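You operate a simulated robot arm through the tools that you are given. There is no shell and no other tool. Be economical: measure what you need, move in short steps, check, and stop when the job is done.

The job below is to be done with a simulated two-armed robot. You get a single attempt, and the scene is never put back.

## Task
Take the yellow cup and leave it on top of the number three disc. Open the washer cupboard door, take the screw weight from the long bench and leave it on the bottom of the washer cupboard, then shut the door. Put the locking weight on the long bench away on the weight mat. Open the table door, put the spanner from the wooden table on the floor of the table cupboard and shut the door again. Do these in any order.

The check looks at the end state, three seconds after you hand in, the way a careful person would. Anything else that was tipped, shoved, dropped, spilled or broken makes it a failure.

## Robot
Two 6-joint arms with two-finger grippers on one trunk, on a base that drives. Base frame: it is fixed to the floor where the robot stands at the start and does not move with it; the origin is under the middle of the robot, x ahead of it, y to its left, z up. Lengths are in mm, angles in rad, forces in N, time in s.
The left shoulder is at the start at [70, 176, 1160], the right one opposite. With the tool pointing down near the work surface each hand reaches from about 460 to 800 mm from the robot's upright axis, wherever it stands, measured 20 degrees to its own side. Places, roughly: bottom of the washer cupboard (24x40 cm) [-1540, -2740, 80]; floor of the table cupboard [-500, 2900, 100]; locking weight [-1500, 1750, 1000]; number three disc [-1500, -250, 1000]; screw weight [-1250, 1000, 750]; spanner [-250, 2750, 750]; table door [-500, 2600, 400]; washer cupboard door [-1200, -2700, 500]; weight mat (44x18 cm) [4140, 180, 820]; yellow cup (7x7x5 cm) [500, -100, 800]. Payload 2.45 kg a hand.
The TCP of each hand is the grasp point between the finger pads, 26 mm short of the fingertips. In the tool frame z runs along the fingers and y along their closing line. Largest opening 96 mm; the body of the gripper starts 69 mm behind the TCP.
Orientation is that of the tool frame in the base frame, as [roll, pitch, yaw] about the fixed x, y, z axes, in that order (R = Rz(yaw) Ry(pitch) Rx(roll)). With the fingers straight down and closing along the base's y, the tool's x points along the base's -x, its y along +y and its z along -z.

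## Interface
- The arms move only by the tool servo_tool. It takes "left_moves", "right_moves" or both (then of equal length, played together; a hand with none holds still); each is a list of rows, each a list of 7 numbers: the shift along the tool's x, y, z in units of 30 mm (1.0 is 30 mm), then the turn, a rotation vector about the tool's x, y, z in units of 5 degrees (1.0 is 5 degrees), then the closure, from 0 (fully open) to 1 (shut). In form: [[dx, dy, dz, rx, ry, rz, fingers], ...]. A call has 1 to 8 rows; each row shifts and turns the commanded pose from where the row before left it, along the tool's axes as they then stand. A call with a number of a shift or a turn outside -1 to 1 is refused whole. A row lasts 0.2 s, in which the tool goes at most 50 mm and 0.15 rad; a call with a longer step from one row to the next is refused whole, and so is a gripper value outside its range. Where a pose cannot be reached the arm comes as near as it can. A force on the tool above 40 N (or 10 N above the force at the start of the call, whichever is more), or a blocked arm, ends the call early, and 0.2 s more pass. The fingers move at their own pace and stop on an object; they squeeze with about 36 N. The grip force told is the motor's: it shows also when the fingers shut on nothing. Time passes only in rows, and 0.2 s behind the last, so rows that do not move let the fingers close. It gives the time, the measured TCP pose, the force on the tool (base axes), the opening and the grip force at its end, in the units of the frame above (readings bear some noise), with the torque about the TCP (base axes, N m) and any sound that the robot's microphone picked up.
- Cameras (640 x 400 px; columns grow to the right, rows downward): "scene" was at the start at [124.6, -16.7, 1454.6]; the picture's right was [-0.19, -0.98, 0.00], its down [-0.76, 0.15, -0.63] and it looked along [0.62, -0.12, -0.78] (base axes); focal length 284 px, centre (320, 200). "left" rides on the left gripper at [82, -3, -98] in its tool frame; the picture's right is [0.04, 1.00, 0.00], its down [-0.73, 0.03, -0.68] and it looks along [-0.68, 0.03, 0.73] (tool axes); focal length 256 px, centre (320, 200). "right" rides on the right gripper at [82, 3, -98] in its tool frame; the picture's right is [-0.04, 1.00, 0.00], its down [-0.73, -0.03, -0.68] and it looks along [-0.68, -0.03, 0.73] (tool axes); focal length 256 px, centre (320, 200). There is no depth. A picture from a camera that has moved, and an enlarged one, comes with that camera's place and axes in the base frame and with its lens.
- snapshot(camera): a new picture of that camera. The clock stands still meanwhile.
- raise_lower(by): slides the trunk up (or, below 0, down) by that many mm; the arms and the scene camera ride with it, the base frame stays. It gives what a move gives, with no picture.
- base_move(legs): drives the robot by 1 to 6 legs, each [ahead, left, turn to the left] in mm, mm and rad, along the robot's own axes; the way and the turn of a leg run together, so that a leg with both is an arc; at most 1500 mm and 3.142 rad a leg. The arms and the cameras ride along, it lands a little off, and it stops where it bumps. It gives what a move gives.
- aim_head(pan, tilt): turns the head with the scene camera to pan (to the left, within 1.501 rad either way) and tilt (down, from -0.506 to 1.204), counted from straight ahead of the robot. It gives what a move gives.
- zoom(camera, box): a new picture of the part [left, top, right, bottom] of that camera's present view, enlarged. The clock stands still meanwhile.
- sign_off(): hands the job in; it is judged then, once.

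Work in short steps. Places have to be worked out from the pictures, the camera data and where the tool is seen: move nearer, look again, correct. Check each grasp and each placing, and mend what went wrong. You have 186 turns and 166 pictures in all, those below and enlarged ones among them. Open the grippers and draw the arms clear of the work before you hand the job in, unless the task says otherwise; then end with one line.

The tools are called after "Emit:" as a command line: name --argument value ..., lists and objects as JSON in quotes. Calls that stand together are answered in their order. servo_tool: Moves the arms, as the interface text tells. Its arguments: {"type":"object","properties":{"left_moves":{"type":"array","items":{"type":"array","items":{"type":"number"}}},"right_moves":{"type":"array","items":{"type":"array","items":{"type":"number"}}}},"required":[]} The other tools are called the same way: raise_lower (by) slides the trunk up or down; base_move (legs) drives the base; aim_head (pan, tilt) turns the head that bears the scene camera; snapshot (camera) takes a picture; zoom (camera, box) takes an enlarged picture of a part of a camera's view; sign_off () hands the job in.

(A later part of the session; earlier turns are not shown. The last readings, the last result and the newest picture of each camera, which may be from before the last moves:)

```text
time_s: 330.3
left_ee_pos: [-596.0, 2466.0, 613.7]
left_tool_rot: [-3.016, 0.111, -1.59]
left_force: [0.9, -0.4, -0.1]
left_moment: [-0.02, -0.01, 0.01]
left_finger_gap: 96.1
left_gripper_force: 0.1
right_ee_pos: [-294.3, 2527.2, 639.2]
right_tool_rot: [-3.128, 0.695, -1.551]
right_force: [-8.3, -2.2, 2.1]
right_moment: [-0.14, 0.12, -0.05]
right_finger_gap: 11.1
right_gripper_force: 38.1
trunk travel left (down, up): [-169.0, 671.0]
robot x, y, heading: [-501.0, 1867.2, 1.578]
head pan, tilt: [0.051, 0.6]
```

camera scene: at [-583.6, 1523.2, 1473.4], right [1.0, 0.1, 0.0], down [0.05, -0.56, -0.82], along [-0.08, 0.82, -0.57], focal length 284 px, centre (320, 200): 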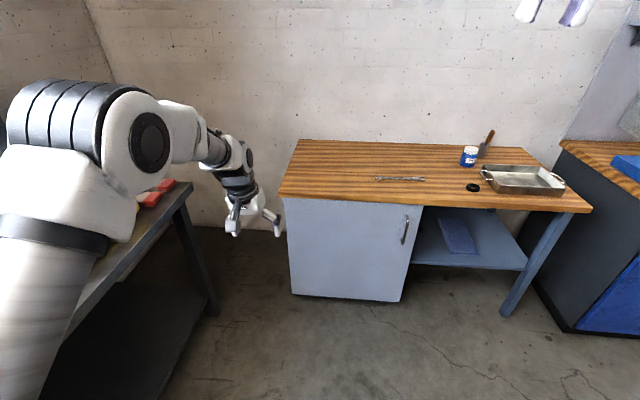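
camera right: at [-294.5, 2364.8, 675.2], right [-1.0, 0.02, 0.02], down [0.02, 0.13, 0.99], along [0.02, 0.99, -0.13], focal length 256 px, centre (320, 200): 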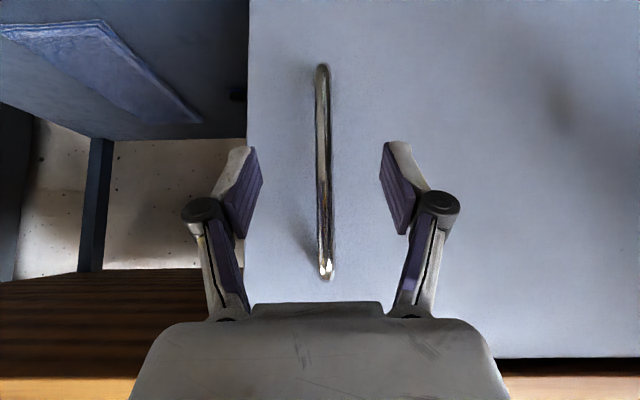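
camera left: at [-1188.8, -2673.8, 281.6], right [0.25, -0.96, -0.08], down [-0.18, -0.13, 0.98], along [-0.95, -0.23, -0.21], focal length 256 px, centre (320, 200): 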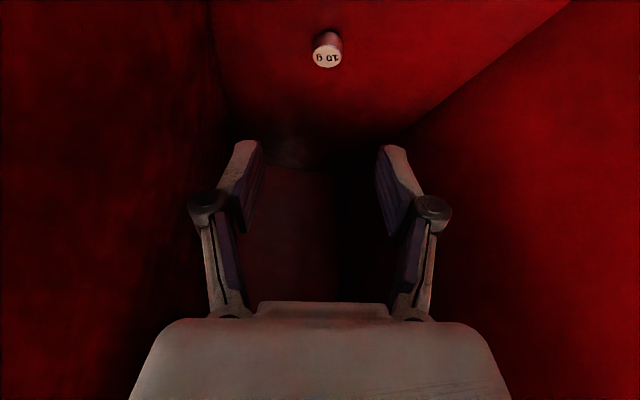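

Handle gripped (11.1 mm). I pull the door open with the base along the arc, several short legs.

Emit:
base_move --legs '[[-49, 6, 0], [-49, 11, 0], [-48, 15, 0], [-46, 19, 0]]'

```text
time_s: 332.8
left_ee_pos: [-644.8, 2274.1, 614.1]
left_tool_rot: [-3.02, 0.111, -1.588]
left_force: [-0.4, 0.5, -0.3]
left_moment: [-0.02, 0.0, 0.02]
left_finger_gap: 95.7
left_gripper_force: 0.0
right_ee_pos: [-344.2, 2336.4, 638.9]
right_tool_rot: [-3.134, 0.693, -1.553]
right_force: [26.1, -12.6, -1.4]
right_moment: [0.24, -0.14, 0.08]
right_finger_gap: 10.4
right_gripper_force: 37.9
trunk travel left (down, up): [-169.0, 671.0]
robot x, y, heading: [-550.9, 1672.9, 1.572]
head pan, tilt: [0.051, 0.6]
```

Going well (door ~20° open). Continuing the arc.

Emit:
base_move --legs '[[-46, 17, 0], [-43, 24, 0], [-41, 28, 0], [-38, 32, 0]]'

```text
time_s: 334.1
left_ee_pos: [-671.6, 2221.5, 613.7]
left_tool_rot: [-3.012, 0.113, -1.584]
left_force: [0.1, 0.3, 0.3]
left_moment: [0.0, -0.01, 0.01]
left_finger_gap: 95.7
left_gripper_force: 0.0
right_ee_pos: [-370.5, 2286.2, 641.1]
right_tool_rot: [-3.132, 0.699, -1.553]
right_force: [-5.0, 2.8, -8.0]
right_moment: [0.66, 0.34, -0.03]
right_finger_gap: 10.7
right_gripper_force: 38.2
trunk travel left (down, up): [-169.0, 671.0]
robot x, y, heading: [-577.5, 1621.1, 1.58]
head pan, tilt: [0.051, 0.6]
stopped in leg 2: the force on the tool passed its limit at 42 N (the readings are from after the stop); the commanded pose is now the measured one
```

Continuing from 31°.

Emit:
base_move --legs '[[-42, 27, 0], [-39, 30, 0], [-37, 34, 0], [-33, 37, 0]]'

```text
time_s: 336.2
left_ee_pos: [-764.6, 2101.6, 613.6]
left_tool_rot: [-3.012, 0.113, -1.582]
left_force: [0.0, -0.4, -0.4]
left_moment: [0.02, -0.01, -0.02]
left_finger_gap: 95.8
left_gripper_force: 0.2
right_ee_pos: [-464.8, 2167.3, 642.1]
right_tool_rot: [-3.134, 0.704, -1.553]
right_force: [-4.0, 4.4, -4.2]
right_moment: [-0.21, 0.42, 0.0]
right_finger_gap: 10.9
right_gripper_force: 37.8
trunk travel left (down, up): [-169.0, 671.0]
robot x, y, heading: [-666.8, 1501.9, 1.576]
head pan, tilt: [0.051, 0.6]
stopped in leg 3: the force on the tool passed its limit at 40 N (the readings are from after the stop); the commanded pose is now the measured one
```

At 46°. I continue; the final part I'll take with the arm to stay clear of the long bench.

Emit:
base_move --legs '[[-33, 37, 0], [-30, 40, 0], [-26, 43, 0]]'

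```text
time_s: 338.2
left_ee_pos: [-886.4, 2013.1, 612.6]
left_tool_rot: [-3.013, 0.11, -1.581]
left_force: [-0.5, -0.4, 0.1]
left_moment: [-0.01, -0.03, -0.01]
left_finger_gap: 95.6
left_gripper_force: 0.0
right_ee_pos: [-584.3, 2078.5, 640.7]
right_tool_rot: [-3.132, 0.704, -1.55]
right_force: [-3.7, 4.6, -4.4]
right_moment: [0.37, 0.46, -0.01]
right_finger_gap: 10.9
right_gripper_force: 37.8
trunk travel left (down, up): [-169.0, 671.0]
robot x, y, heading: [-788.9, 1411.2, 1.578]
head pan, tilt: [0.051, 0.6]
```

One more base step, then arm steps sideways.

Emit:
base_move --legs '[[-22, 45, 0]]'

Emit:
servo_tool --right_moves '[[0.2, 0.6, -0.17, 0, 0, 0, 1], [0.18, 0.6, -0.15, 0, 0, 0, 1], [0.16, 0.6, -0.13, 0, 0, 0, 1], [0.14, 0.6, -0.11, 0, 0, 0, 1], [0.12, 0.6, -0.1, 0, 0, 0, 1], [0.1, 0.6, -0.08, 0, 0, 0, 1]]'

Emit:
snapshot --camera "scene"

```text
time_s: 339.1
left_ee_pos: [-933.4, 1989.6, 612.3]
left_tool_rot: [-3.013, 0.111, -1.581]
left_force: [0.7, 0.1, -0.8]
left_moment: [0.01, -0.03, 0.01]
left_finger_gap: 96.0
left_gripper_force: 0.1
right_ee_pos: [-632.0, 2055.7, 641.2]
right_tool_rot: [-3.131, 0.704, -1.553]
right_force: [-3.8, 9.9, -2.9]
right_moment: [0.44, 0.52, -0.03]
right_finger_gap: 10.9
right_gripper_force: 38.2
trunk travel left (down, up): [-169.0, 671.0]
robot x, y, heading: [-829.5, 1385.1, 1.579]
head pan, tilt: [0.051, 0.6]
```

```text
time_s: 340.5
left_ee_pos: [-931.0, 1990.3, 612.5]
left_tool_rot: [-3.016, 0.11, -1.584]
left_force: [-0.6, -0.2, 0.4]
left_moment: [0.03, 0.05, -0.01]
left_finger_gap: 96.2
left_gripper_force: 0.0
right_ee_pos: [-702.4, 2030.2, 645.4]
right_tool_rot: [3.069, 0.688, -1.636]
right_force: [0.2, -7.2, -27.1]
right_moment: [0.11, -1.48, -0.06]
right_finger_gap: 12.5
right_gripper_force: 39.2
right hand out of reach, approached as far as the arm can: row 5, 6
trunk travel left (down, up): [-169.0, 671.0]
robot x, y, heading: [-834.5, 1392.7, 1.577]
head pan, tilt: [0.051, 0.6]
```

```text
31 pictures are left
camera scene: at [-839.6, 1527.2, 1002.5], right [1.0, 0.06, 0.0], down [0.03, -0.57, -0.82], along [-0.05, 0.82, -0.57], focal length 284 px, centre (320, 200)
```

scene: 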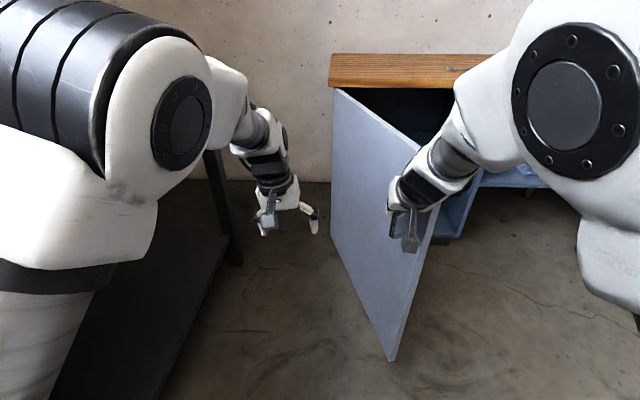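

The door is about 70° open. I release gently and withdraw the right hand.

Emit:
servo_tool --right_moves '[[0, 0, 0, 0, 0, 0, 0.8], [0, 0, 0, 0, 0, 0, 0.7], [0, 0, -0.7, 0, 0, 0, 0.7], [0, 0, -0.8, 0, 0, 0, 0.7], [0, 0, -0.8, 0, 0, 0, 0.7], [0, 0, -0.8, 0, 0, 0, 0.7]]'

Emit:
base_move --legs '[[-160, 0, 0]]'

Emit:
raise_lower --by 400

Emit:
snapshot --camera "scene"

```text
time_s: 341.9
left_ee_pos: [-932.3, 1990.2, 613.5]
left_tool_rot: [-3.013, 0.111, -1.58]
left_force: [0.3, -0.3, -0.1]
left_moment: [-0.01, 0.02, -0.02]
left_finger_gap: 96.1
left_gripper_force: 0.0
right_ee_pos: [-697.4, 1974.4, 693.4]
right_tool_rot: [3.086, 0.655, -1.6]
right_force: [0.3, 0.2, 0.0]
right_moment: [-0.01, 0.01, -0.03]
right_finger_gap: 28.9
right_gripper_force: 0.0
right hand out of reach, approached as far as the arm can: row 3, 5, 6
trunk travel left (down, up): [-169.0, 671.0]
robot x, y, heading: [-834.3, 1391.0, 1.58]
head pan, tilt: [0.051, 0.6]
```

```text
time_s: 343.3
left_ee_pos: [-930.7, 1828.8, 614.3]
left_tool_rot: [-3.012, 0.113, -1.582]
left_force: [-1.1, -0.6, 0.9]
left_moment: [-0.03, 0.01, 0.01]
left_finger_gap: 96.1
left_gripper_force: 0.0
right_ee_pos: [-697.5, 1813.5, 702.3]
right_tool_rot: [3.086, 0.67, -1.601]
right_force: [0.6, -0.5, 0.1]
right_moment: [-0.02, -0.01, -0.02]
right_finger_gap: 28.7
right_gripper_force: 0.0
trunk travel left (down, up): [-169.0, 671.0]
robot x, y, heading: [-831.6, 1228.6, 1.578]
head pan, tilt: [0.051, 0.6]
```

```text
time_s: 347.2
left_ee_pos: [-930.7, 1829.1, 1012.9]
left_tool_rot: [-3.012, 0.111, -1.582]
left_force: [0.3, 0.4, 0.2]
left_moment: [-0.01, 0.01, -0.02]
left_finger_gap: 95.9
left_gripper_force: 0.0
right_ee_pos: [-695.4, 1813.8, 1101.2]
right_tool_rot: [3.086, 0.664, -1.606]
right_force: [0.6, 0.5, -0.2]
right_moment: [-0.04, 0.02, -0.01]
right_finger_gap: 29.0
right_gripper_force: 0.2
trunk travel left (down, up): [-569.0, 271.0]
robot x, y, heading: [-832.0, 1226.1, 1.579]
head pan, tilt: [0.051, 0.6]
```

```text
30 pictures are left
camera scene: at [-831.2, 1366.7, 1410.2], right [1.0, -0.03, 0.0], down [-0.02, -0.5, -0.87], along [0.03, 0.86, -0.5], focal length 284 px, centre (320, 200)
```

scene: 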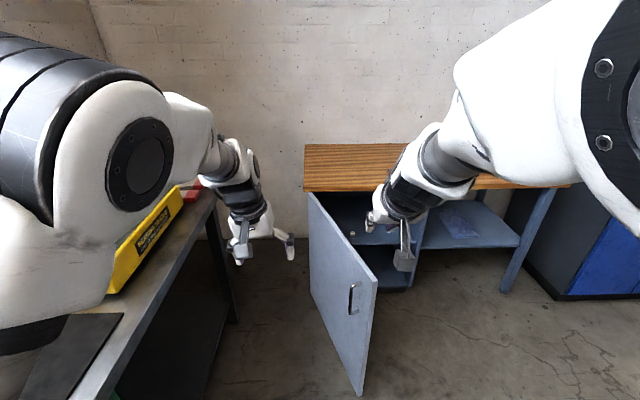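

Now the spanner. I drive in front of it while keeping clear of the open door, and start turning the left tool 90° so the fingers close along y.

Emit:
base_move --legs '[[0, -730, 0], [600, 0, 0]]'

Emit:
servo_tool --left_moves '[[0, 0, 0, -0.75, 0.63, 0, 0], [0, 0, 0, -0.75, 0.63, 0, 0], [-0.6, 0, 0, 0, 0, 0, 0], [0, 0, 0, 0, 0, -1, 0], [0, 0, 0, 0, 0, -1, 0], [0, 0, 0, 0, 0, -1, 0], [0, 0, 0, 0, 0, -1, 0], [0, 0, 0, 0, 0, -1, 0]]'

Emit:
servo_tool --left_moves '[[0, 0, 0, 0, 0, -1, 0], [0, 0, 0, 0, 0, -1, 0], [0, 0, 0, 0, 0, -1, 0], [0, 0, 0, 0, 0, -1, 0], [0, 0, 0, 0, 0, -1, 0], [0, 0, 0, 0, 0, -1, 0], [0, 0, 0, 0, 0, -1, 0], [0, 0, 0, 0, 0, -1, 0]]'

Emit:
servo_tool --left_moves '[[0, 0, 0, 0, 0, -1, 0], [0, 0, 0, 0, 0, -1, 0], [0, 0, 0, 0, 0, -1, 0], [0, 0, 0, 0, 0, -1, 0], [0, 0, 0, 0, 0, -1, 0]]'

Emit:
aim_head --pan 0.1 --tilt 0.7

Emit:
snapshot --camera "scene"

```text
time_s: 354.2
left_ee_pos: [-181.9, 2437.6, 1013.8]
left_tool_rot: [-3.013, 0.111, -1.597]
left_force: [-0.2, -0.6, 0.4]
left_moment: [-0.01, -0.01, 0.02]
left_finger_gap: 96.3
left_gripper_force: 0.0
right_ee_pos: [53.4, 2419.6, 1100.7]
right_tool_rot: [3.087, 0.667, -1.618]
right_force: [1.3, -0.3, 0.3]
right_moment: [-0.01, -0.01, 0.0]
right_finger_gap: 28.8
right_gripper_force: 0.0
trunk travel left (down, up): [-569.0, 271.0]
robot x, y, heading: [-87.8, 1836.8, 1.571]
head pan, tilt: [0.051, 0.6]
```

```text
time_s: 356.0
left_ee_pos: [-179.7, 2455.1, 1012.3]
left_tool_rot: [3.14, 0.003, -1.166]
left_force: [0.2, -0.7, -0.1]
left_moment: [-0.01, -0.06, 0.01]
left_finger_gap: 95.9
left_gripper_force: 0.0
right_ee_pos: [53.7, 2419.8, 1098.8]
right_tool_rot: [3.083, 0.662, -1.619]
right_force: [0.0, -0.4, -0.3]
right_moment: [0.01, -0.01, -0.01]
right_finger_gap: 28.7
right_gripper_force: 0.1
trunk travel left (down, up): [-569.0, 271.0]
robot x, y, heading: [-92.1, 1837.0, 1.56]
head pan, tilt: [0.051, 0.6]
```

```text
time_s: 357.8
left_ee_pos: [-181.2, 2454.6, 1013.0]
left_tool_rot: [-3.139, 0.002, -0.463]
left_force: [0.3, 0.3, 0.2]
left_moment: [0.01, -0.02, 0.0]
left_finger_gap: 96.2
left_gripper_force: 0.0
right_ee_pos: [53.0, 2418.5, 1098.6]
right_tool_rot: [3.085, 0.662, -1.619]
right_force: [0.9, -0.1, -0.5]
right_moment: [0.0, 0.01, 0.02]
right_finger_gap: 29.1
right_gripper_force: 0.1
trunk travel left (down, up): [-569.0, 271.0]
robot x, y, heading: [-89.6, 1834.0, 1.565]
head pan, tilt: [0.051, 0.6]
```

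```text
time_s: 359.0
left_ee_pos: [-179.9, 2455.5, 1013.0]
left_tool_rot: [-3.14, 0.001, -0.028]
left_force: [0.3, 0.0, -0.7]
left_moment: [0.01, 0.0, -0.02]
left_finger_gap: 96.1
left_gripper_force: 0.0
right_ee_pos: [53.9, 2419.9, 1099.0]
right_tool_rot: [3.083, 0.664, -1.617]
right_force: [0.6, -0.1, 0.3]
right_moment: [-0.02, 0.02, -0.01]
right_finger_gap: 28.9
right_gripper_force: 0.0
trunk travel left (down, up): [-569.0, 271.0]
robot x, y, heading: [-89.8, 1832.8, 1.564]
head pan, tilt: [0.051, 0.6]
```

```text
time_s: 359.7
left_ee_pos: [-179.5, 2456.4, 1013.4]
left_tool_rot: [-3.139, 0.004, -0.031]
left_force: [-0.6, -0.6, 0.7]
left_moment: [0.0, 0.01, 0.01]
left_finger_gap: 96.0
left_gripper_force: 0.0
right_ee_pos: [53.7, 2419.8, 1098.4]
right_tool_rot: [3.086, 0.663, -1.617]
right_force: [0.7, 0.1, -0.2]
right_moment: [-0.04, 0.0, 0.0]
right_finger_gap: 28.9
right_gripper_force: 0.0
trunk travel left (down, up): [-569.0, 271.0]
robot x, y, heading: [-91.2, 1832.5, 1.568]
head pan, tilt: [0.099, 0.7]
```

```text
29 pictures are left
camera scene: at [-87.8, 1972.6, 1408.8], right [1.0, -0.04, 0.0], down [-0.02, -0.51, -0.86], along [0.03, 0.86, -0.51], focal length 284 px, centre (320, 200)
```

scene: 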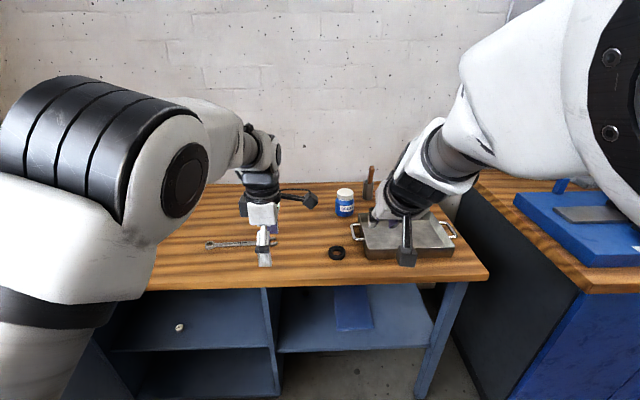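

The spanner's centre is (-335, 2776), yaw about 5°. I move the base up and bring the left hand above it.

Emit:
base_move --legs '[[250, 0, 0]]'

Emit:
servo_tool --left_moves '[[-0.65, -0.29, 0.5, 0, 0, -0.5, 0], [-0.65, -0.29, 0.7, 0, 0, -0.5, 0], [-0.65, -0.29, 0.8, 0, 0, -0.3, 0.2], [-0.65, -0.29, 0.8, 0, 0, 0, 0.35], [-0.65, -0.29, 0.8, 0, 0, 0, 0.35], [-0.65, -0.29, 0.8, 0, 0, 0, 0.35], [-0.65, -0.29, 0.8, 0, 0, 0, 0.35], [-0.65, -0.29, 0.8, 0, 0, 0, 0.35]]'

Emit:
snapshot --camera "left"

```text
time_s: 361.5
left_ee_pos: [-178.1, 2700.2, 1014.1]
left_tool_rot: [-3.142, 0.001, -0.031]
left_force: [-0.1, 0.3, 0.2]
left_moment: [-0.01, 0.0, -0.03]
left_finger_gap: 95.7
left_gripper_force: 0.0
right_ee_pos: [55.3, 2664.6, 1098.1]
right_tool_rot: [3.086, 0.659, -1.62]
right_force: [0.3, 0.0, 1.3]
right_moment: [0.0, -0.01, 0.04]
right_finger_gap: 28.7
right_gripper_force: 0.1
trunk travel left (down, up): [-569.0, 271.0]
robot x, y, heading: [-89.0, 2077.2, 1.567]
head pan, tilt: [0.099, 0.7]
```

```text
time_s: 363.3
left_ee_pos: [-339.5, 2759.3, 834.5]
left_tool_rot: [-3.139, 0.0, 0.082]
left_force: [0.2, -0.5, -1.3]
left_moment: [0.03, -0.02, 0.04]
left_finger_gap: 62.5
left_gripper_force: 0.1
right_ee_pos: [55.4, 2664.7, 1095.5]
right_tool_rot: [3.087, 0.653, -1.618]
right_force: [0.3, 0.4, 0.5]
right_moment: [-0.02, -0.01, 0.0]
right_finger_gap: 28.7
right_gripper_force: 0.1
trunk travel left (down, up): [-569.0, 271.0]
robot x, y, heading: [-92.0, 2076.2, 1.563]
head pan, tilt: [0.099, 0.7]
```

```text
28 pictures are left
camera left: at [-257.7, 2769.6, 932.9], right [0.12, -0.99, 0.0], down [-0.73, -0.09, 0.68], along [-0.67, -0.08, -0.73], focal length 256 px, centre (320, 200)
```

left: 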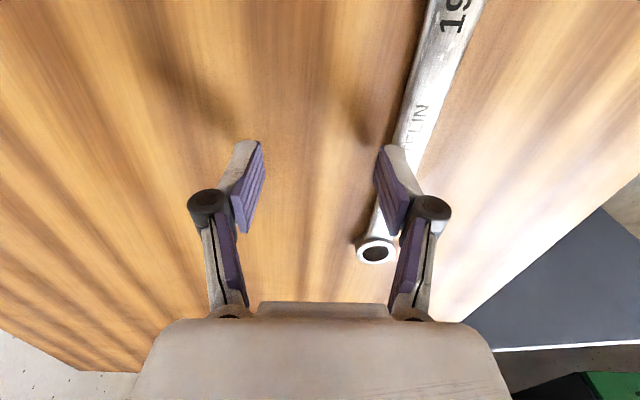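

The left camera shows the spanner nearer than thought: triangulation gives table top z≈803, spanner along y≈2703–2717. I raise 45 mm first, then shift over it and look.

Emit:
servo_tool --left_moves '[[0, 0, -0.8, 0, 0, 0, 0.35], [0, 0, -0.7, 0, 0, 0, 0.35], [0.3, 0.8, 0, 0, 0, 0, 0.35], [0.3, 0.8, 0, 0, 0, 0, 0.35]]'

Emit:
snapshot --camera "left"

```text
time_s: 364.3
left_ee_pos: [-314.6, 2713.0, 880.9]
left_tool_rot: [-3.139, 0.003, 0.082]
left_force: [-0.1, 0.2, -0.2]
left_moment: [-0.03, 0.02, -0.01]
left_finger_gap: 62.6
left_gripper_force: 0.0
right_ee_pos: [55.7, 2662.8, 1094.6]
right_tool_rot: [3.084, 0.655, -1.618]
right_force: [0.0, -1.0, -0.1]
right_moment: [0.01, -0.01, 0.03]
right_finger_gap: 28.8
right_gripper_force: 0.0
trunk travel left (down, up): [-569.0, 271.0]
robot x, y, heading: [-90.7, 2077.8, 1.565]
head pan, tilt: [0.099, 0.7]
```

```text
27 pictures are left
camera left: at [-233.1, 2723.7, 979.0], right [0.12, -0.99, 0.0], down [-0.73, -0.09, 0.68], along [-0.68, -0.08, -0.73], focal length 256 px, centre (320, 200)
```

left: 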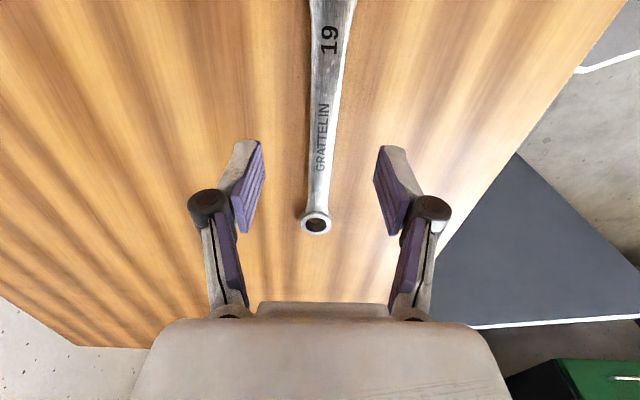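

Now centred over the shank. I descend to z≈833, then ease to about 830.

Emit:
servo_tool --left_moves '[[0, 0, 0.8, 0, 0, 0, 0.35], [0, 0, 0.75, 0, 0, 0, 0.35], [0, 0, 0.06, 0, 0, 0, 0.35], [0, 0, 0, 0, 0, 0, 0.35]]'

Emit:
servo_tool --left_moves '[[0, 0, 0.07, 0, 0, 0, 0.35], [0, 0, 0, 0, 0, 0, 0.35]]'

Emit:
servo_tool --left_moves '[[0, 0, 0.07, 0, 0, 0, 0.35], [0, 0, 0, 0, 0, 0, 0.35]]'

```text
time_s: 365.3
left_ee_pos: [-317.2, 2714.4, 830.1]
left_tool_rot: [-3.139, 0.001, 0.082]
left_force: [-0.3, 0.3, -0.6]
left_moment: [0.04, -0.03, 0.02]
left_finger_gap: 62.5
left_gripper_force: 0.1
right_ee_pos: [56.0, 2664.1, 1095.3]
right_tool_rot: [3.082, 0.655, -1.617]
right_force: [0.2, -0.3, 0.6]
right_moment: [0.01, -0.01, 0.05]
right_finger_gap: 28.7
right_gripper_force: 0.1
trunk travel left (down, up): [-569.0, 271.0]
robot x, y, heading: [-87.6, 2074.8, 1.566]
head pan, tilt: [0.099, 0.7]
```

```text
time_s: 365.9
left_ee_pos: [-316.0, 2713.7, 828.5]
left_tool_rot: [-3.14, 0.003, 0.081]
left_force: [0.4, -0.3, -0.6]
left_moment: [0.04, -0.02, 0.0]
left_finger_gap: 62.1
left_gripper_force: 0.1
right_ee_pos: [55.2, 2664.8, 1094.2]
right_tool_rot: [3.084, 0.656, -1.618]
right_force: [0.3, 0.7, 1.5]
right_moment: [-0.01, -0.01, -0.01]
right_finger_gap: 28.7
right_gripper_force: 0.0
trunk travel left (down, up): [-569.0, 271.0]
robot x, y, heading: [-88.8, 2078.1, 1.565]
head pan, tilt: [0.099, 0.7]
```

```text
time_s: 366.5
left_ee_pos: [-317.9, 2714.8, 825.9]
left_tool_rot: [-3.139, 0.002, 0.082]
left_force: [-1.2, 0.0, 0.1]
left_moment: [-0.02, -0.01, -0.01]
left_finger_gap: 62.2
left_gripper_force: 0.0
right_ee_pos: [56.1, 2663.8, 1094.4]
right_tool_rot: [3.085, 0.656, -1.619]
right_force: [0.0, 0.3, 0.0]
right_moment: [0.03, 0.0, -0.01]
right_finger_gap: 28.9
right_gripper_force: 0.1
trunk travel left (down, up): [-569.0, 271.0]
robot x, y, heading: [-92.8, 2081.8, 1.564]
head pan, tilt: [0.099, 0.7]
```

No contact yet at tip height 800. I look again before going lower.

Emit:
zoom --camera "left" --box '[200, 80, 440, 240]'

Emit:
servo_tool --left_moves '[[0, 0, 0.07, 0, 0, 0, 0.35], [0, 0, 0, 0, 0, 0, 0.35]]'

Emit:
servo_tool --left_moves '[[0, 0, 0.07, 0, 0, 0, 0.35], [0, 0, 0, 0, 0, 0, 0.35]]'

```text
2.50 times, centred on (320, 160) of left
camera zoom: at [-235.1, 2724.3, 924.2], right [0.12, -0.99, 0.0], down [-0.73, -0.09, 0.68], along [-0.68, -0.08, -0.73], focal length 640 px, centre (320, 300)
```

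zoom: 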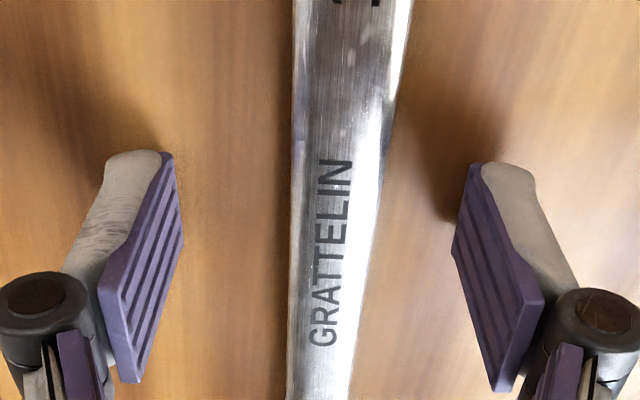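

```text
time_s: 367.1
left_ee_pos: [-317.6, 2714.6, 824.3]
left_tool_rot: [-3.141, 0.003, 0.082]
left_force: [0.0, 0.6, 0.3]
left_moment: [0.0, -0.03, 0.01]
left_finger_gap: 62.5
left_gripper_force: 0.1
right_ee_pos: [55.3, 2663.8, 1094.3]
right_tool_rot: [3.084, 0.654, -1.617]
right_force: [-0.2, 0.3, -0.5]
right_moment: [-0.01, -0.03, -0.02]
right_finger_gap: 28.9
right_gripper_force: 0.0
trunk travel left (down, up): [-569.0, 271.0]
robot x, y, heading: [-90.8, 2077.7, 1.564]
head pan, tilt: [0.099, 0.7]
```

```text
time_s: 367.7
left_ee_pos: [-317.8, 2715.1, 822.4]
left_tool_rot: [-3.139, 0.001, 0.081]
left_force: [0.5, 0.4, 2.2]
left_moment: [-0.08, -0.04, -0.01]
left_finger_gap: 63.0
left_gripper_force: 0.4
right_ee_pos: [56.3, 2663.6, 1095.5]
right_tool_rot: [3.085, 0.654, -1.619]
right_force: [-0.5, 0.0, 0.6]
right_moment: [0.01, -0.03, -0.05]
right_finger_gap: 28.9
right_gripper_force: 0.0
trunk travel left (down, up): [-569.0, 271.0]
robot x, y, heading: [-86.5, 2079.5, 1.563]
head pan, tilt: [0.099, 0.7]
```

Tips just touch the table (tip z≈796). I raise 2 mm and close on the spanner, then lift a little.

Emit:
servo_tool --left_moves '[[0, 0, -0.07, 0, 0, 0, 0.35], [0, 0, 0, 0, 0, 0, 0.6], [0, 0, 0, 0, 0, 0, 1], [0, 0, 0, 0, 0, 0, 1], [0, 0, 0, 0, 0, 0, 1], [0, 0, -0.4, 0, 0, 0, 1], [0, 0, -0.8, 0, 0, 0, 1]]'

Emit:
snapshot --camera "left"

```text
time_s: 369.3
left_ee_pos: [-314.4, 2712.5, 861.8]
left_tool_rot: [-3.139, 0.004, 0.082]
left_force: [0.0, -0.8, -1.6]
left_moment: [0.02, 0.01, -0.01]
left_finger_gap: 19.5
left_gripper_force: 36.1
right_ee_pos: [57.5, 2663.6, 1095.7]
right_tool_rot: [3.085, 0.655, -1.619]
right_force: [-0.4, -0.3, 0.4]
right_moment: [0.01, 0.0, 0.03]
right_finger_gap: 28.8
right_gripper_force: 0.0
trunk travel left (down, up): [-569.0, 271.0]
robot x, y, heading: [-87.1, 2081.7, 1.561]
head pan, tilt: [0.099, 0.7]
```

```text
25 pictures are left
camera left: at [-232.1, 2722.5, 960.5], right [0.12, -0.99, 0.0], down [-0.73, -0.09, 0.68], along [-0.68, -0.08, -0.73], focal length 256 px, centre (320, 200)
```

left: 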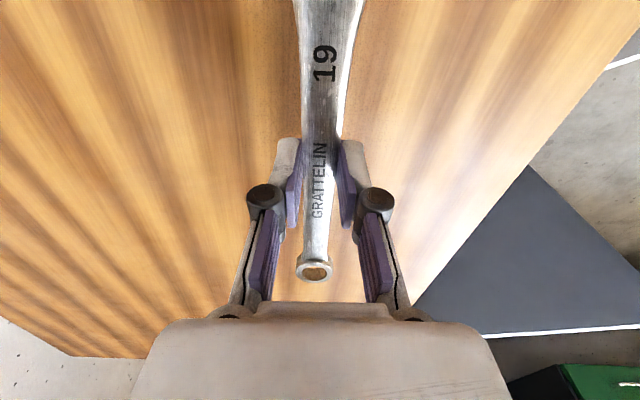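

The spanner is held (19.5 mm, 36 N). I lift it, raise and untilt the right hand, and back the base away.

Emit:
servo_tool --left_moves '[[0, 0, -1, 0, 0, 0, 1], [0, 0, -1, 0, 0, 0, 1], [0, 0, -1, 0, 0, 0, 1], [0, 0, -1, 0, 0, 0, 1], [0, 0, 0, 0, 0, 0, 1], [0, 0, 0, 0, 0, 0, 1], [0, 0, 0, 0, 0, 0, 1], [0, 0, 0, 0, 0, 0, 1]]' --right_moves '[[0.3, 0, -0.8, 0, 0.9, 0, 0.7], [0.3, 0, -0.8, 0, 0.9, 0, 0.7], [0.3, 0, -0.8, 0, 0.9, 0, 0.7], [0.4, 0, -0.8, 0, 0.9, 0, 0.7], [0.4, 0, -0.8, 0, 0.9, 0, 0.7], [0.5, 0, -0.8, 0, 0.9, 0, 0.7], [0.5, 0, -0.8, 0, 0.9, 0, 0.7], [0.5, 0, -0.8, 0, 0.9, 0, 0.7]]'

Emit:
base_move --legs '[[-300, 0, 0], [0, 135, 0]]'

```text
time_s: 371.1
left_ee_pos: [-316.0, 2714.3, 984.3]
left_tool_rot: [-3.141, 0.002, 0.082]
left_force: [0.2, -0.5, -1.8]
left_moment: [-0.02, 0.05, 0.05]
left_finger_gap: 19.1
left_gripper_force: 36.2
right_ee_pos: [63.1, 2562.7, 1223.5]
right_tool_rot: [3.098, 0.031, -1.583]
right_force: [0.1, 0.3, -0.2]
right_moment: [0.0, -0.01, 0.0]
right_finger_gap: 28.9
right_gripper_force: 0.1
right hand out of reach, approached as far as the arm can: row 2, 3, 4, 5, 6, 7
trunk travel left (down, up): [-569.0, 271.0]
robot x, y, heading: [-86.8, 2079.3, 1.567]
head pan, tilt: [0.099, 0.7]
```

```text
time_s: 374.0
left_ee_pos: [-450.0, 2415.2, 983.7]
left_tool_rot: [-3.14, 0.003, 0.076]
left_force: [0.0, 0.2, -1.8]
left_moment: [-0.01, 0.03, 0.0]
left_finger_gap: 19.1
left_gripper_force: 35.7
right_ee_pos: [-70.8, 2264.6, 1222.1]
right_tool_rot: [3.097, 0.03, -1.588]
right_force: [-0.4, -0.6, -0.2]
right_moment: [0.01, -0.01, 0.03]
right_finger_gap: 28.9
right_gripper_force: 0.1
trunk travel left (down, up): [-569.0, 271.0]
robot x, y, heading: [-223.5, 1777.9, 1.561]
head pan, tilt: [0.099, 0.7]
```

I lower the trunk fully (two calls) and then tilt the left hand forward about 40°.

Emit:
raise_lower --by -400

Emit:
raise_lower --by -165

Emit:
servo_tool --left_moves '[[0, -0.5, 0, 1, 0, 0, 1], [0, -0.5, 0.1, 1, 0, 0, 1], [0, -0.5, 0.2, 1, 0, 0, 1], [0, -0.4, 0.3, 1, 0, 0, 1], [0, -0.3, 0.4, 1, 0, 0, 1], [0, -0.2, 0.4, 1, 0, 0, 1], [0, -0.1, 0.5, 1, 0, 0, 1], [0, 0, 0.5, 1, 0, 0, 1]]'

Emit:
snapshot --camera "scene"

```text
time_s: 377.9
left_ee_pos: [-448.9, 2415.0, 583.8]
left_tool_rot: [-3.139, 0.0, 0.078]
left_force: [0.4, -0.5, -1.1]
left_moment: [-0.01, 0.09, 0.0]
left_finger_gap: 19.1
left_gripper_force: 35.5
right_ee_pos: [-70.5, 2263.4, 823.3]
right_tool_rot: [3.095, 0.03, -1.59]
right_force: [-0.1, 0.5, 0.1]
right_moment: [0.0, 0.03, -0.03]
right_finger_gap: 28.7
right_gripper_force: 0.0
trunk travel left (down, up): [-169.0, 671.0]
robot x, y, heading: [-227.0, 1780.7, 1.556]
head pan, tilt: [0.099, 0.7]
```

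```text
time_s: 379.7
left_ee_pos: [-448.7, 2415.3, 418.7]
left_tool_rot: [-3.138, 0.001, 0.077]
left_force: [-0.7, 0.2, -2.8]
left_moment: [0.01, 0.01, -0.01]
left_finger_gap: 19.2
left_gripper_force: 36.1
right_ee_pos: [-71.1, 2263.3, 658.5]
right_tool_rot: [3.095, 0.03, -1.591]
right_force: [0.2, 0.5, -0.1]
right_moment: [-0.01, -0.01, -0.02]
right_finger_gap: 28.7
right_gripper_force: 0.0
trunk travel left (down, up): [-4.0, 836.0]
robot x, y, heading: [-225.9, 1778.9, 1.562]
head pan, tilt: [0.099, 0.7]
```

```text
time_s: 381.5
left_ee_pos: [-460.0, 2513.3, 371.8]
left_tool_rot: [-2.467, 0.007, 0.082]
left_force: [-0.7, -0.2, -1.3]
left_moment: [0.0, -0.02, -0.01]
left_finger_gap: 19.2
left_gripper_force: 35.8
left hand out of reach, approached as far as the arm can: row 8
right_ee_pos: [-71.9, 2262.8, 658.0]
right_tool_rot: [3.097, 0.03, -1.589]
right_force: [-0.3, 0.2, -0.3]
right_moment: [0.02, -0.02, -0.01]
right_finger_gap: 28.5
right_gripper_force: 0.2
trunk travel left (down, up): [-4.0, 836.0]
robot x, y, heading: [-225.3, 1778.2, 1.558]
head pan, tilt: [0.099, 0.7]
```

```text
24 pictures are left
camera scene: at [-234.3, 1911.8, 829.8], right [1.0, 0.09, 0.0], down [0.06, -0.64, -0.76], along [-0.07, 0.76, -0.64], focal length 284 px, centre (320, 200)
```

scene: 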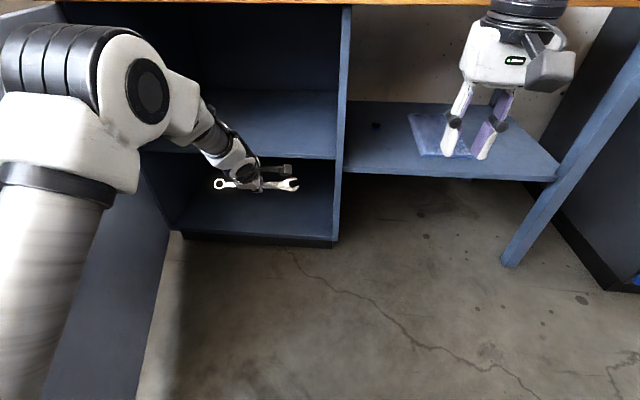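

Compartment: floor z≈97, shelf z≈405, opening x −830…−245. I go straight down 150 mm in front of it.

Emit:
servo_tool --left_moves '[[0, 0.624, 0.781, 0, 0, 0, 1], [0, 0.624, 0.781, 0, 0, 0, 1], [0, 0.624, 0.781, 0, 0, 0, 1], [0, 0.624, 0.781, 0, 0, 0, 1], [0, 0.624, 0.781, 0, 0, 0, 1], [0, 0.3, 0.4, 0, 0, 0, 1]]'

```text
time_s: 382.9
left_ee_pos: [-457.6, 2575.5, 233.8]
left_tool_rot: [-2.447, 0.002, 0.077]
left_force: [-0.1, 0.0, -1.5]
left_moment: [-0.04, -0.01, 0.0]
left_finger_gap: 19.2
left_gripper_force: 36.1
left hand out of reach, approached as far as the arm can: row 1, 2, 3, 4, 5, 6
right_ee_pos: [-72.0, 2263.3, 658.0]
right_tool_rot: [3.096, 0.03, -1.59]
right_force: [0.0, 0.1, 0.3]
right_moment: [0.02, -0.01, -0.02]
right_finger_gap: 28.6
right_gripper_force: 0.1
trunk travel left (down, up): [-4.0, 836.0]
robot x, y, heading: [-227.4, 1779.0, 1.561]
head pan, tilt: [0.099, 0.7]
```

The arm prefers less tilt lower down. I lower further while easing the tilt by 12°.

Emit:
servo_tool --left_moves '[[0, 0.5, 0.7, -0.8, 0, 0, 1], [0, 0.5, 0.7, -0.8, 0, 0, 1], [0, 0.4, 0.7, -0.8, 0, 0, 1]]'

Emit:
snapshot --camera "scene"

```text
time_s: 383.7
left_ee_pos: [-459.3, 2578.1, 158.6]
left_tool_rot: [-2.652, 0.002, 0.075]
left_force: [-0.9, -0.5, -1.9]
left_moment: [-0.04, -0.01, 0.0]
left_finger_gap: 19.4
left_gripper_force: 36.4
right_ee_pos: [-73.4, 2263.7, 658.3]
right_tool_rot: [3.096, 0.029, -1.589]
right_force: [0.5, -0.2, 0.1]
right_moment: [0.02, -0.01, -0.04]
right_finger_gap: 28.8
right_gripper_force: 0.0
trunk travel left (down, up): [-4.0, 836.0]
robot x, y, heading: [-224.0, 1776.5, 1.561]
head pan, tilt: [0.099, 0.7]
```

```text
23 pictures are left
camera scene: at [-234.3, 1911.9, 829.8], right [1.0, 0.09, 0.0], down [0.06, -0.64, -0.76], along [-0.07, 0.76, -0.64], focal length 284 px, centre (320, 200)
```

scene: 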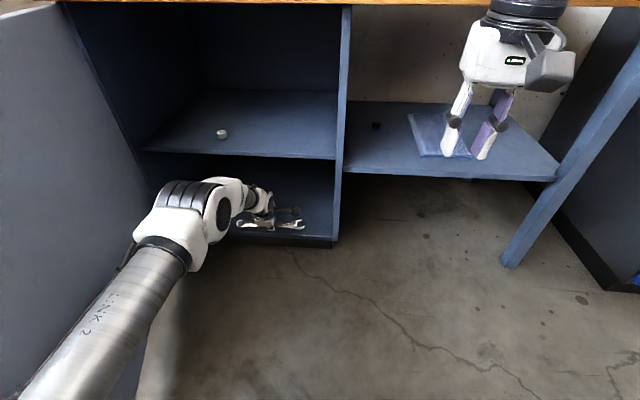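

Low and clear. I drive ahead 100 mm to bring the spanner inside the compartment.

Emit:
base_move --legs '[[105, 0, 0]]'

Emit:
snapshot --camera "scene"

```text
time_s: 384.9
left_ee_pos: [-457.1, 2680.1, 157.7]
left_tool_rot: [-2.65, 0.002, 0.076]
left_force: [-0.1, 0.0, -1.4]
left_moment: [-0.01, 0.03, -0.02]
left_finger_gap: 19.2
left_gripper_force: 36.0
right_ee_pos: [-69.0, 2365.9, 658.1]
right_tool_rot: [3.094, 0.03, -1.591]
right_force: [0.3, -0.7, 0.4]
right_moment: [-0.01, -0.01, -0.01]
right_finger_gap: 29.0
right_gripper_force: 0.1
trunk travel left (down, up): [-4.0, 836.0]
robot x, y, heading: [-225.7, 1884.1, 1.558]
head pan, tilt: [0.099, 0.7]
```

```text
22 pictures are left
camera scene: at [-232.9, 2015.5, 829.8], right [1.0, 0.09, 0.0], down [0.06, -0.64, -0.76], along [-0.07, 0.76, -0.64], focal length 284 px, centre (320, 200)
```

scene: 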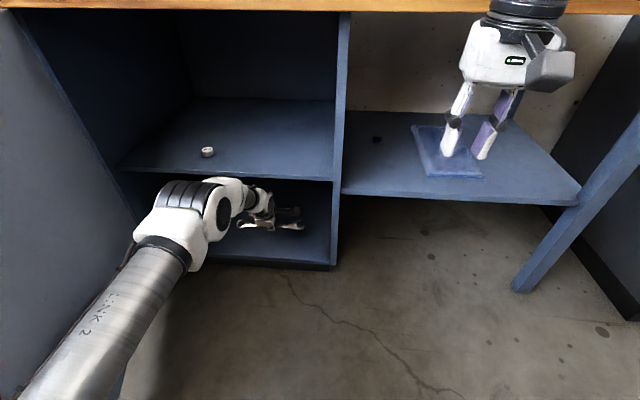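

Inside the compartment. I lower in small steps to contact.

Emit:
servo_tool --left_moves '[[0, 0.14, 0.26, 0, 0, 0, 1], [0, 0.14, 0.26, 0, 0, 0, 1], [0, 0.05, 0.1, 0, 0, 0, 1], [0, 0, 0, 0, 0, 0, 1]]'

Emit:
servo_tool --left_moves '[[0, 0.05, 0.09, 0, 0, 0, 1], [0, 0.05, 0.09, 0, 0, 0, 1], [0, 0, 0, 0, 0, 0, 1]]'

Emit:
servo_tool --left_moves '[[0, 0.05, 0.09, 0, 0, 0, 1], [0, 0, 0, 0, 0, 0, 1]]'

```text
time_s: 385.9
left_ee_pos: [-456.9, 2681.7, 137.2]
left_tool_rot: [-2.65, 0.002, 0.075]
left_force: [-1.2, -0.7, -1.7]
left_moment: [-0.01, 0.01, 0.04]
left_finger_gap: 19.1
left_gripper_force: 35.6
right_ee_pos: [-69.0, 2365.7, 658.4]
right_tool_rot: [3.095, 0.03, -1.592]
right_force: [-0.5, 0.0, -0.2]
right_moment: [0.02, 0.02, -0.03]
right_finger_gap: 28.9
right_gripper_force: 0.1
trunk travel left (down, up): [-4.0, 836.0]
robot x, y, heading: [-228.2, 1883.7, 1.559]
head pan, tilt: [0.099, 0.7]
```

```text
time_s: 386.7
left_ee_pos: [-458.2, 2682.0, 131.5]
left_tool_rot: [-2.649, 0.003, 0.076]
left_force: [0.9, 0.9, 0.9]
left_moment: [0.01, -0.27, 0.0]
left_finger_gap: 19.0
left_gripper_force: 35.5
right_ee_pos: [-69.3, 2366.8, 659.0]
right_tool_rot: [3.098, 0.031, -1.592]
right_force: [0.0, -0.8, 0.6]
right_moment: [0.01, 0.01, 0.02]
right_finger_gap: 28.8
right_gripper_force: 0.2
trunk travel left (down, up): [-4.0, 836.0]
robot x, y, heading: [-223.2, 1883.6, 1.558]
head pan, tilt: [0.099, 0.7]
```

```text
time_s: 387.3
left_ee_pos: [-457.8, 2681.1, 132.1]
left_tool_rot: [-2.647, 0.001, 0.075]
left_force: [1.6, -7.7, 18.8]
left_moment: [-0.3, -0.67, -0.24]
left_finger_gap: 19.3
left_gripper_force: 35.8
right_ee_pos: [-68.3, 2364.8, 659.4]
right_tool_rot: [3.095, 0.032, -1.592]
right_force: [0.1, -0.1, 0.1]
right_moment: [0.0, 0.0, -0.02]
right_finger_gap: 28.7
right_gripper_force: 0.0
trunk travel left (down, up): [-4.0, 836.0]
robot x, y, heading: [-226.7, 1881.5, 1.56]
head pan, tilt: [0.099, 0.7]
```

Contact. I release while rising slightly (the near finger is the lower one), then lift and look.

Emit:
servo_tool --left_moves '[[0, -0.03, -0.05, 0, 0, 0, 1], [0, -0.06, -0.12, 0, 0, 0, 0.72], [0, -0.06, -0.12, 0, 0, 0, 0.6], [0, -0.1, -0.2, 0, 0, 0, 0.5], [0, -0.25, -0.5, 0, 0, 0, 0.5], [0, -0.25, -0.5, 0, 0, 0, 0.5]]'

Emit:
snapshot --camera "left"

Emit:
zoom --camera "scene" --box '[180, 150, 360, 280]'

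```text
time_s: 388.7
left_ee_pos: [-456.4, 2680.2, 178.6]
left_tool_rot: [-2.651, 0.002, 0.073]
left_force: [-0.2, -0.2, 0.1]
left_moment: [0.01, -0.02, 0.04]
left_finger_gap: 48.2
left_gripper_force: 0.1
right_ee_pos: [-69.0, 2366.2, 658.4]
right_tool_rot: [3.097, 0.029, -1.592]
right_force: [0.1, 0.1, 0.5]
right_moment: [-0.01, 0.03, 0.02]
right_finger_gap: 28.9
right_gripper_force: 0.0
trunk travel left (down, up): [-4.0, 836.0]
robot x, y, heading: [-221.6, 1884.5, 1.558]
head pan, tilt: [0.099, 0.7]
```

```text
21 pictures are left
camera left: at [-371.4, 2642.9, 265.9], right [0.1, -0.88, -0.47], down [-0.7, -0.4, 0.59], along [-0.7, 0.27, -0.66], focal length 256 px, centre (320, 200)
```

left: 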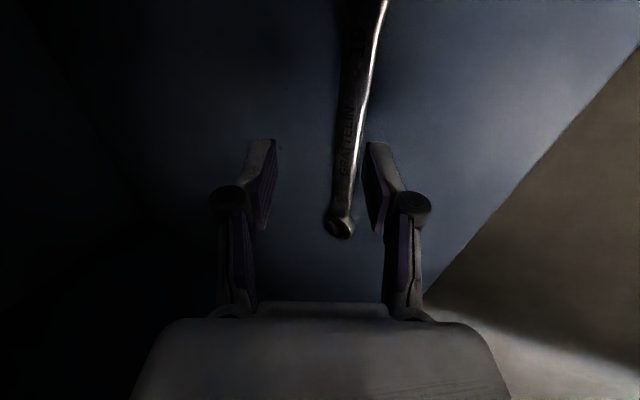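

```text
3.08 times, centred on (270, 215) of scene
camera zoom: at [-232.8, 2015.2, 829.8], right [1.0, 0.09, 0.0], down [0.06, -0.64, -0.76], along [-0.07, 0.76, -0.64], focal length 873 px, centre (474, 154)
```

zoom: 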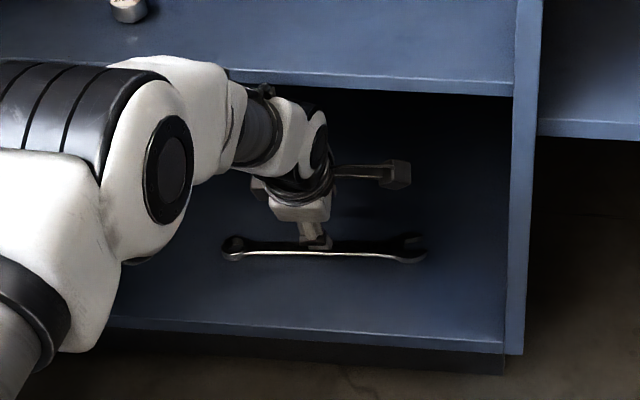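

The spanner lies flat on the cupboard floor. I withdraw straight back with the base.

Emit:
base_move --legs '[[-300, 0, 0]]'

Emit:
raise_lower --by 400

Emit:
aim_head --pan 0.2 --tilt 0.7

Emit:
snapshot --camera "scene"

```text
time_s: 390.7
left_ee_pos: [-458.8, 2387.9, 177.9]
left_tool_rot: [-2.651, 0.002, 0.073]
left_force: [-0.3, 0.4, -0.1]
left_moment: [-0.02, 0.01, 0.02]
left_finger_gap: 48.1
left_gripper_force: 0.1
right_ee_pos: [-72.3, 2072.9, 658.4]
right_tool_rot: [3.095, 0.029, -1.593]
right_force: [0.0, 0.1, -0.1]
right_moment: [0.02, -0.01, -0.01]
right_finger_gap: 29.0
right_gripper_force: 0.0
trunk travel left (down, up): [-4.0, 836.0]
robot x, y, heading: [-226.9, 1590.2, 1.555]
head pan, tilt: [0.099, 0.7]
```

```text
time_s: 394.5
left_ee_pos: [-460.1, 2387.7, 577.8]
left_tool_rot: [-2.651, 0.003, 0.072]
left_force: [0.0, -0.5, 0.3]
left_moment: [-0.03, 0.05, 0.01]
left_finger_gap: 47.8
left_gripper_force: 0.0
right_ee_pos: [-71.8, 2074.1, 1058.9]
right_tool_rot: [3.096, 0.029, -1.594]
right_force: [-0.1, -0.4, -0.5]
right_moment: [-0.02, -0.01, 0.0]
right_finger_gap: 28.6
right_gripper_force: 0.1
trunk travel left (down, up): [-404.0, 436.0]
robot x, y, heading: [-230.2, 1591.1, 1.553]
head pan, tilt: [0.099, 0.7]
```

```text
time_s: 395.2
left_ee_pos: [-458.9, 2388.6, 577.4]
left_tool_rot: [-2.653, 0.001, 0.071]
left_force: [0.4, 0.1, -0.2]
left_moment: [-0.02, 0.02, 0.02]
left_finger_gap: 48.2
left_gripper_force: 0.0
right_ee_pos: [-73.0, 2072.0, 1059.8]
right_tool_rot: [3.095, 0.029, -1.592]
right_force: [-0.6, -0.3, 0.0]
right_moment: [0.0, -0.01, 0.03]
right_finger_gap: 28.7
right_gripper_force: 0.1
trunk travel left (down, up): [-404.0, 436.0]
robot x, y, heading: [-229.1, 1589.6, 1.555]
head pan, tilt: [0.201, 0.7]
```

```text
19 pictures are left
camera scene: at [-245.1, 1721.0, 1229.8], right [0.98, 0.18, 0.0], down [0.12, -0.63, -0.76], along [-0.14, 0.75, -0.64], focal length 284 px, centre (320, 200)
```

scene: 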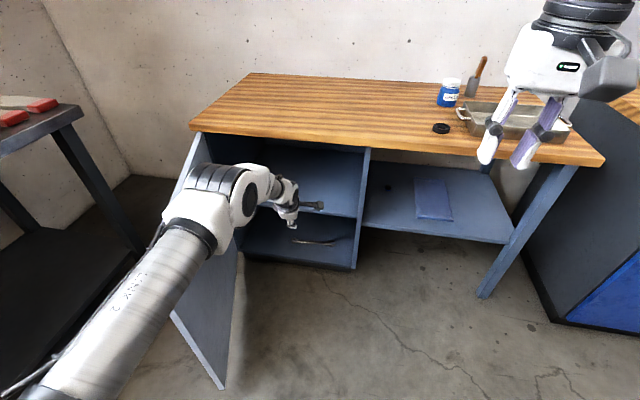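

Spanner confirmed on the floor. Now to close this door I turn the left hand back (camera rearward), raised above the door.

Emit:
raise_lower --by 380

Emit:
servo_tool --left_moves '[[0, 0, -0.2, -0.95, 0, 0, 0.7], [0, 0, -0.2, -0.95, 0, 0, 1], [0, 0, -0.2, -0.95, 0, 0, 1], [0, 0, -0.2, -0.95, 0, 0, 1], [0, 0, -0.2, -0.95, 0, 0, 1], [0, 0, 0, -0.85, 0, 0, 1], [0, 0, 0, 0, 0, 1, 1], [0, 0, 0, 0, 0, 1, 1]]'

Emit:
servo_tool --left_moves '[[0, 0, 0, 0, 0, 1, 1], [0, 0, 0, 0, 0, 1, 1], [0, 0, 0, 0, 0, 1, 1], [0, 0, 0, 0, 0, 1, 1], [0, 0, 0, 0, 0, 1, 1], [0, 0, 0, 0, 0, 1, 1], [0, 0, 0, 0, 0, 1, 1], [0, 0, 0, 0, 0, 1, 1]]'

Emit:
servo_tool --left_moves '[[0, 0, 0, 0, 0, 1, 1], [0, 0, 0, 0, 0, 1, 1], [0, 0, 0, 0, 0, 1, 1], [0, 0, 0, 0, 0, 1, 1], [0, 0, 0, 0, 0, 1, 1], [0, 0, 0, 0, 0, 1, 1], [0, 0, 0, 0, 0, 1, 1], [0, 0, 0, 0, 0, 1, 1]]'

```text
time_s: 398.9
left_ee_pos: [-459.2, 2388.1, 958.0]
left_tool_rot: [-2.653, 0.004, 0.072]
left_force: [-0.2, -0.9, 0.4]
left_moment: [-0.01, 0.0, 0.02]
left_finger_gap: 48.0
left_gripper_force: 0.1
right_ee_pos: [-73.9, 2072.4, 1438.0]
right_tool_rot: [3.095, 0.03, -1.594]
right_force: [0.0, 1.7, -0.3]
right_moment: [0.01, 0.02, 0.01]
right_finger_gap: 28.8
right_gripper_force: 0.1
trunk travel left (down, up): [-784.0, 56.0]
robot x, y, heading: [-231.0, 1589.7, 1.553]
head pan, tilt: [0.201, 0.7]
```

```text
time_s: 400.7
left_ee_pos: [-459.1, 2345.5, 991.5]
left_tool_rot: [-3.139, 0.003, -0.102]
left_force: [0.3, 0.0, 1.8]
left_moment: [0.01, -0.01, 0.01]
left_finger_gap: 0.1
left_gripper_force: 28.6
left hand out of reach, approached as far as the arm can: row 4, 5, 6
right_ee_pos: [-72.5, 2072.5, 1438.8]
right_tool_rot: [3.098, 0.03, -1.595]
right_force: [-0.9, 0.4, -0.4]
right_moment: [0.03, 0.0, -0.01]
right_finger_gap: 28.7
right_gripper_force: 0.0
trunk travel left (down, up): [-784.0, 56.0]
robot x, y, heading: [-227.2, 1589.6, 1.558]
head pan, tilt: [0.201, 0.7]
```

```text
time_s: 402.5
left_ee_pos: [-459.6, 2345.9, 991.3]
left_tool_rot: [3.141, 0.004, -0.8]
left_force: [-0.5, 1.0, -0.2]
left_moment: [0.0, -0.01, 0.05]
left_finger_gap: 0.1
left_gripper_force: 28.0
right_ee_pos: [-72.7, 2073.2, 1438.8]
right_tool_rot: [3.096, 0.029, -1.595]
right_force: [-0.1, -0.5, 0.8]
right_moment: [0.0, 0.01, 0.0]
right_finger_gap: 28.8
right_gripper_force: 0.1
trunk travel left (down, up): [-784.0, 56.0]
robot x, y, heading: [-229.8, 1589.2, 1.555]
head pan, tilt: [0.201, 0.7]
```

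```text
time_s: 404.3
left_ee_pos: [-459.4, 2345.6, 993.9]
left_tool_rot: [3.14, 0.005, -1.498]
left_force: [-0.1, -1.1, 0.6]
left_moment: [0.02, -0.01, 0.0]
left_finger_gap: 0.3
left_gripper_force: 28.9
right_ee_pos: [-72.5, 2072.8, 1437.6]
right_tool_rot: [3.098, 0.031, -1.594]
right_force: [0.1, -0.5, 0.2]
right_moment: [-0.04, 0.0, -0.05]
right_finger_gap: 28.7
right_gripper_force: 0.0
trunk travel left (down, up): [-784.0, 56.0]
robot x, y, heading: [-232.0, 1592.2, 1.555]
head pan, tilt: [0.201, 0.7]
```

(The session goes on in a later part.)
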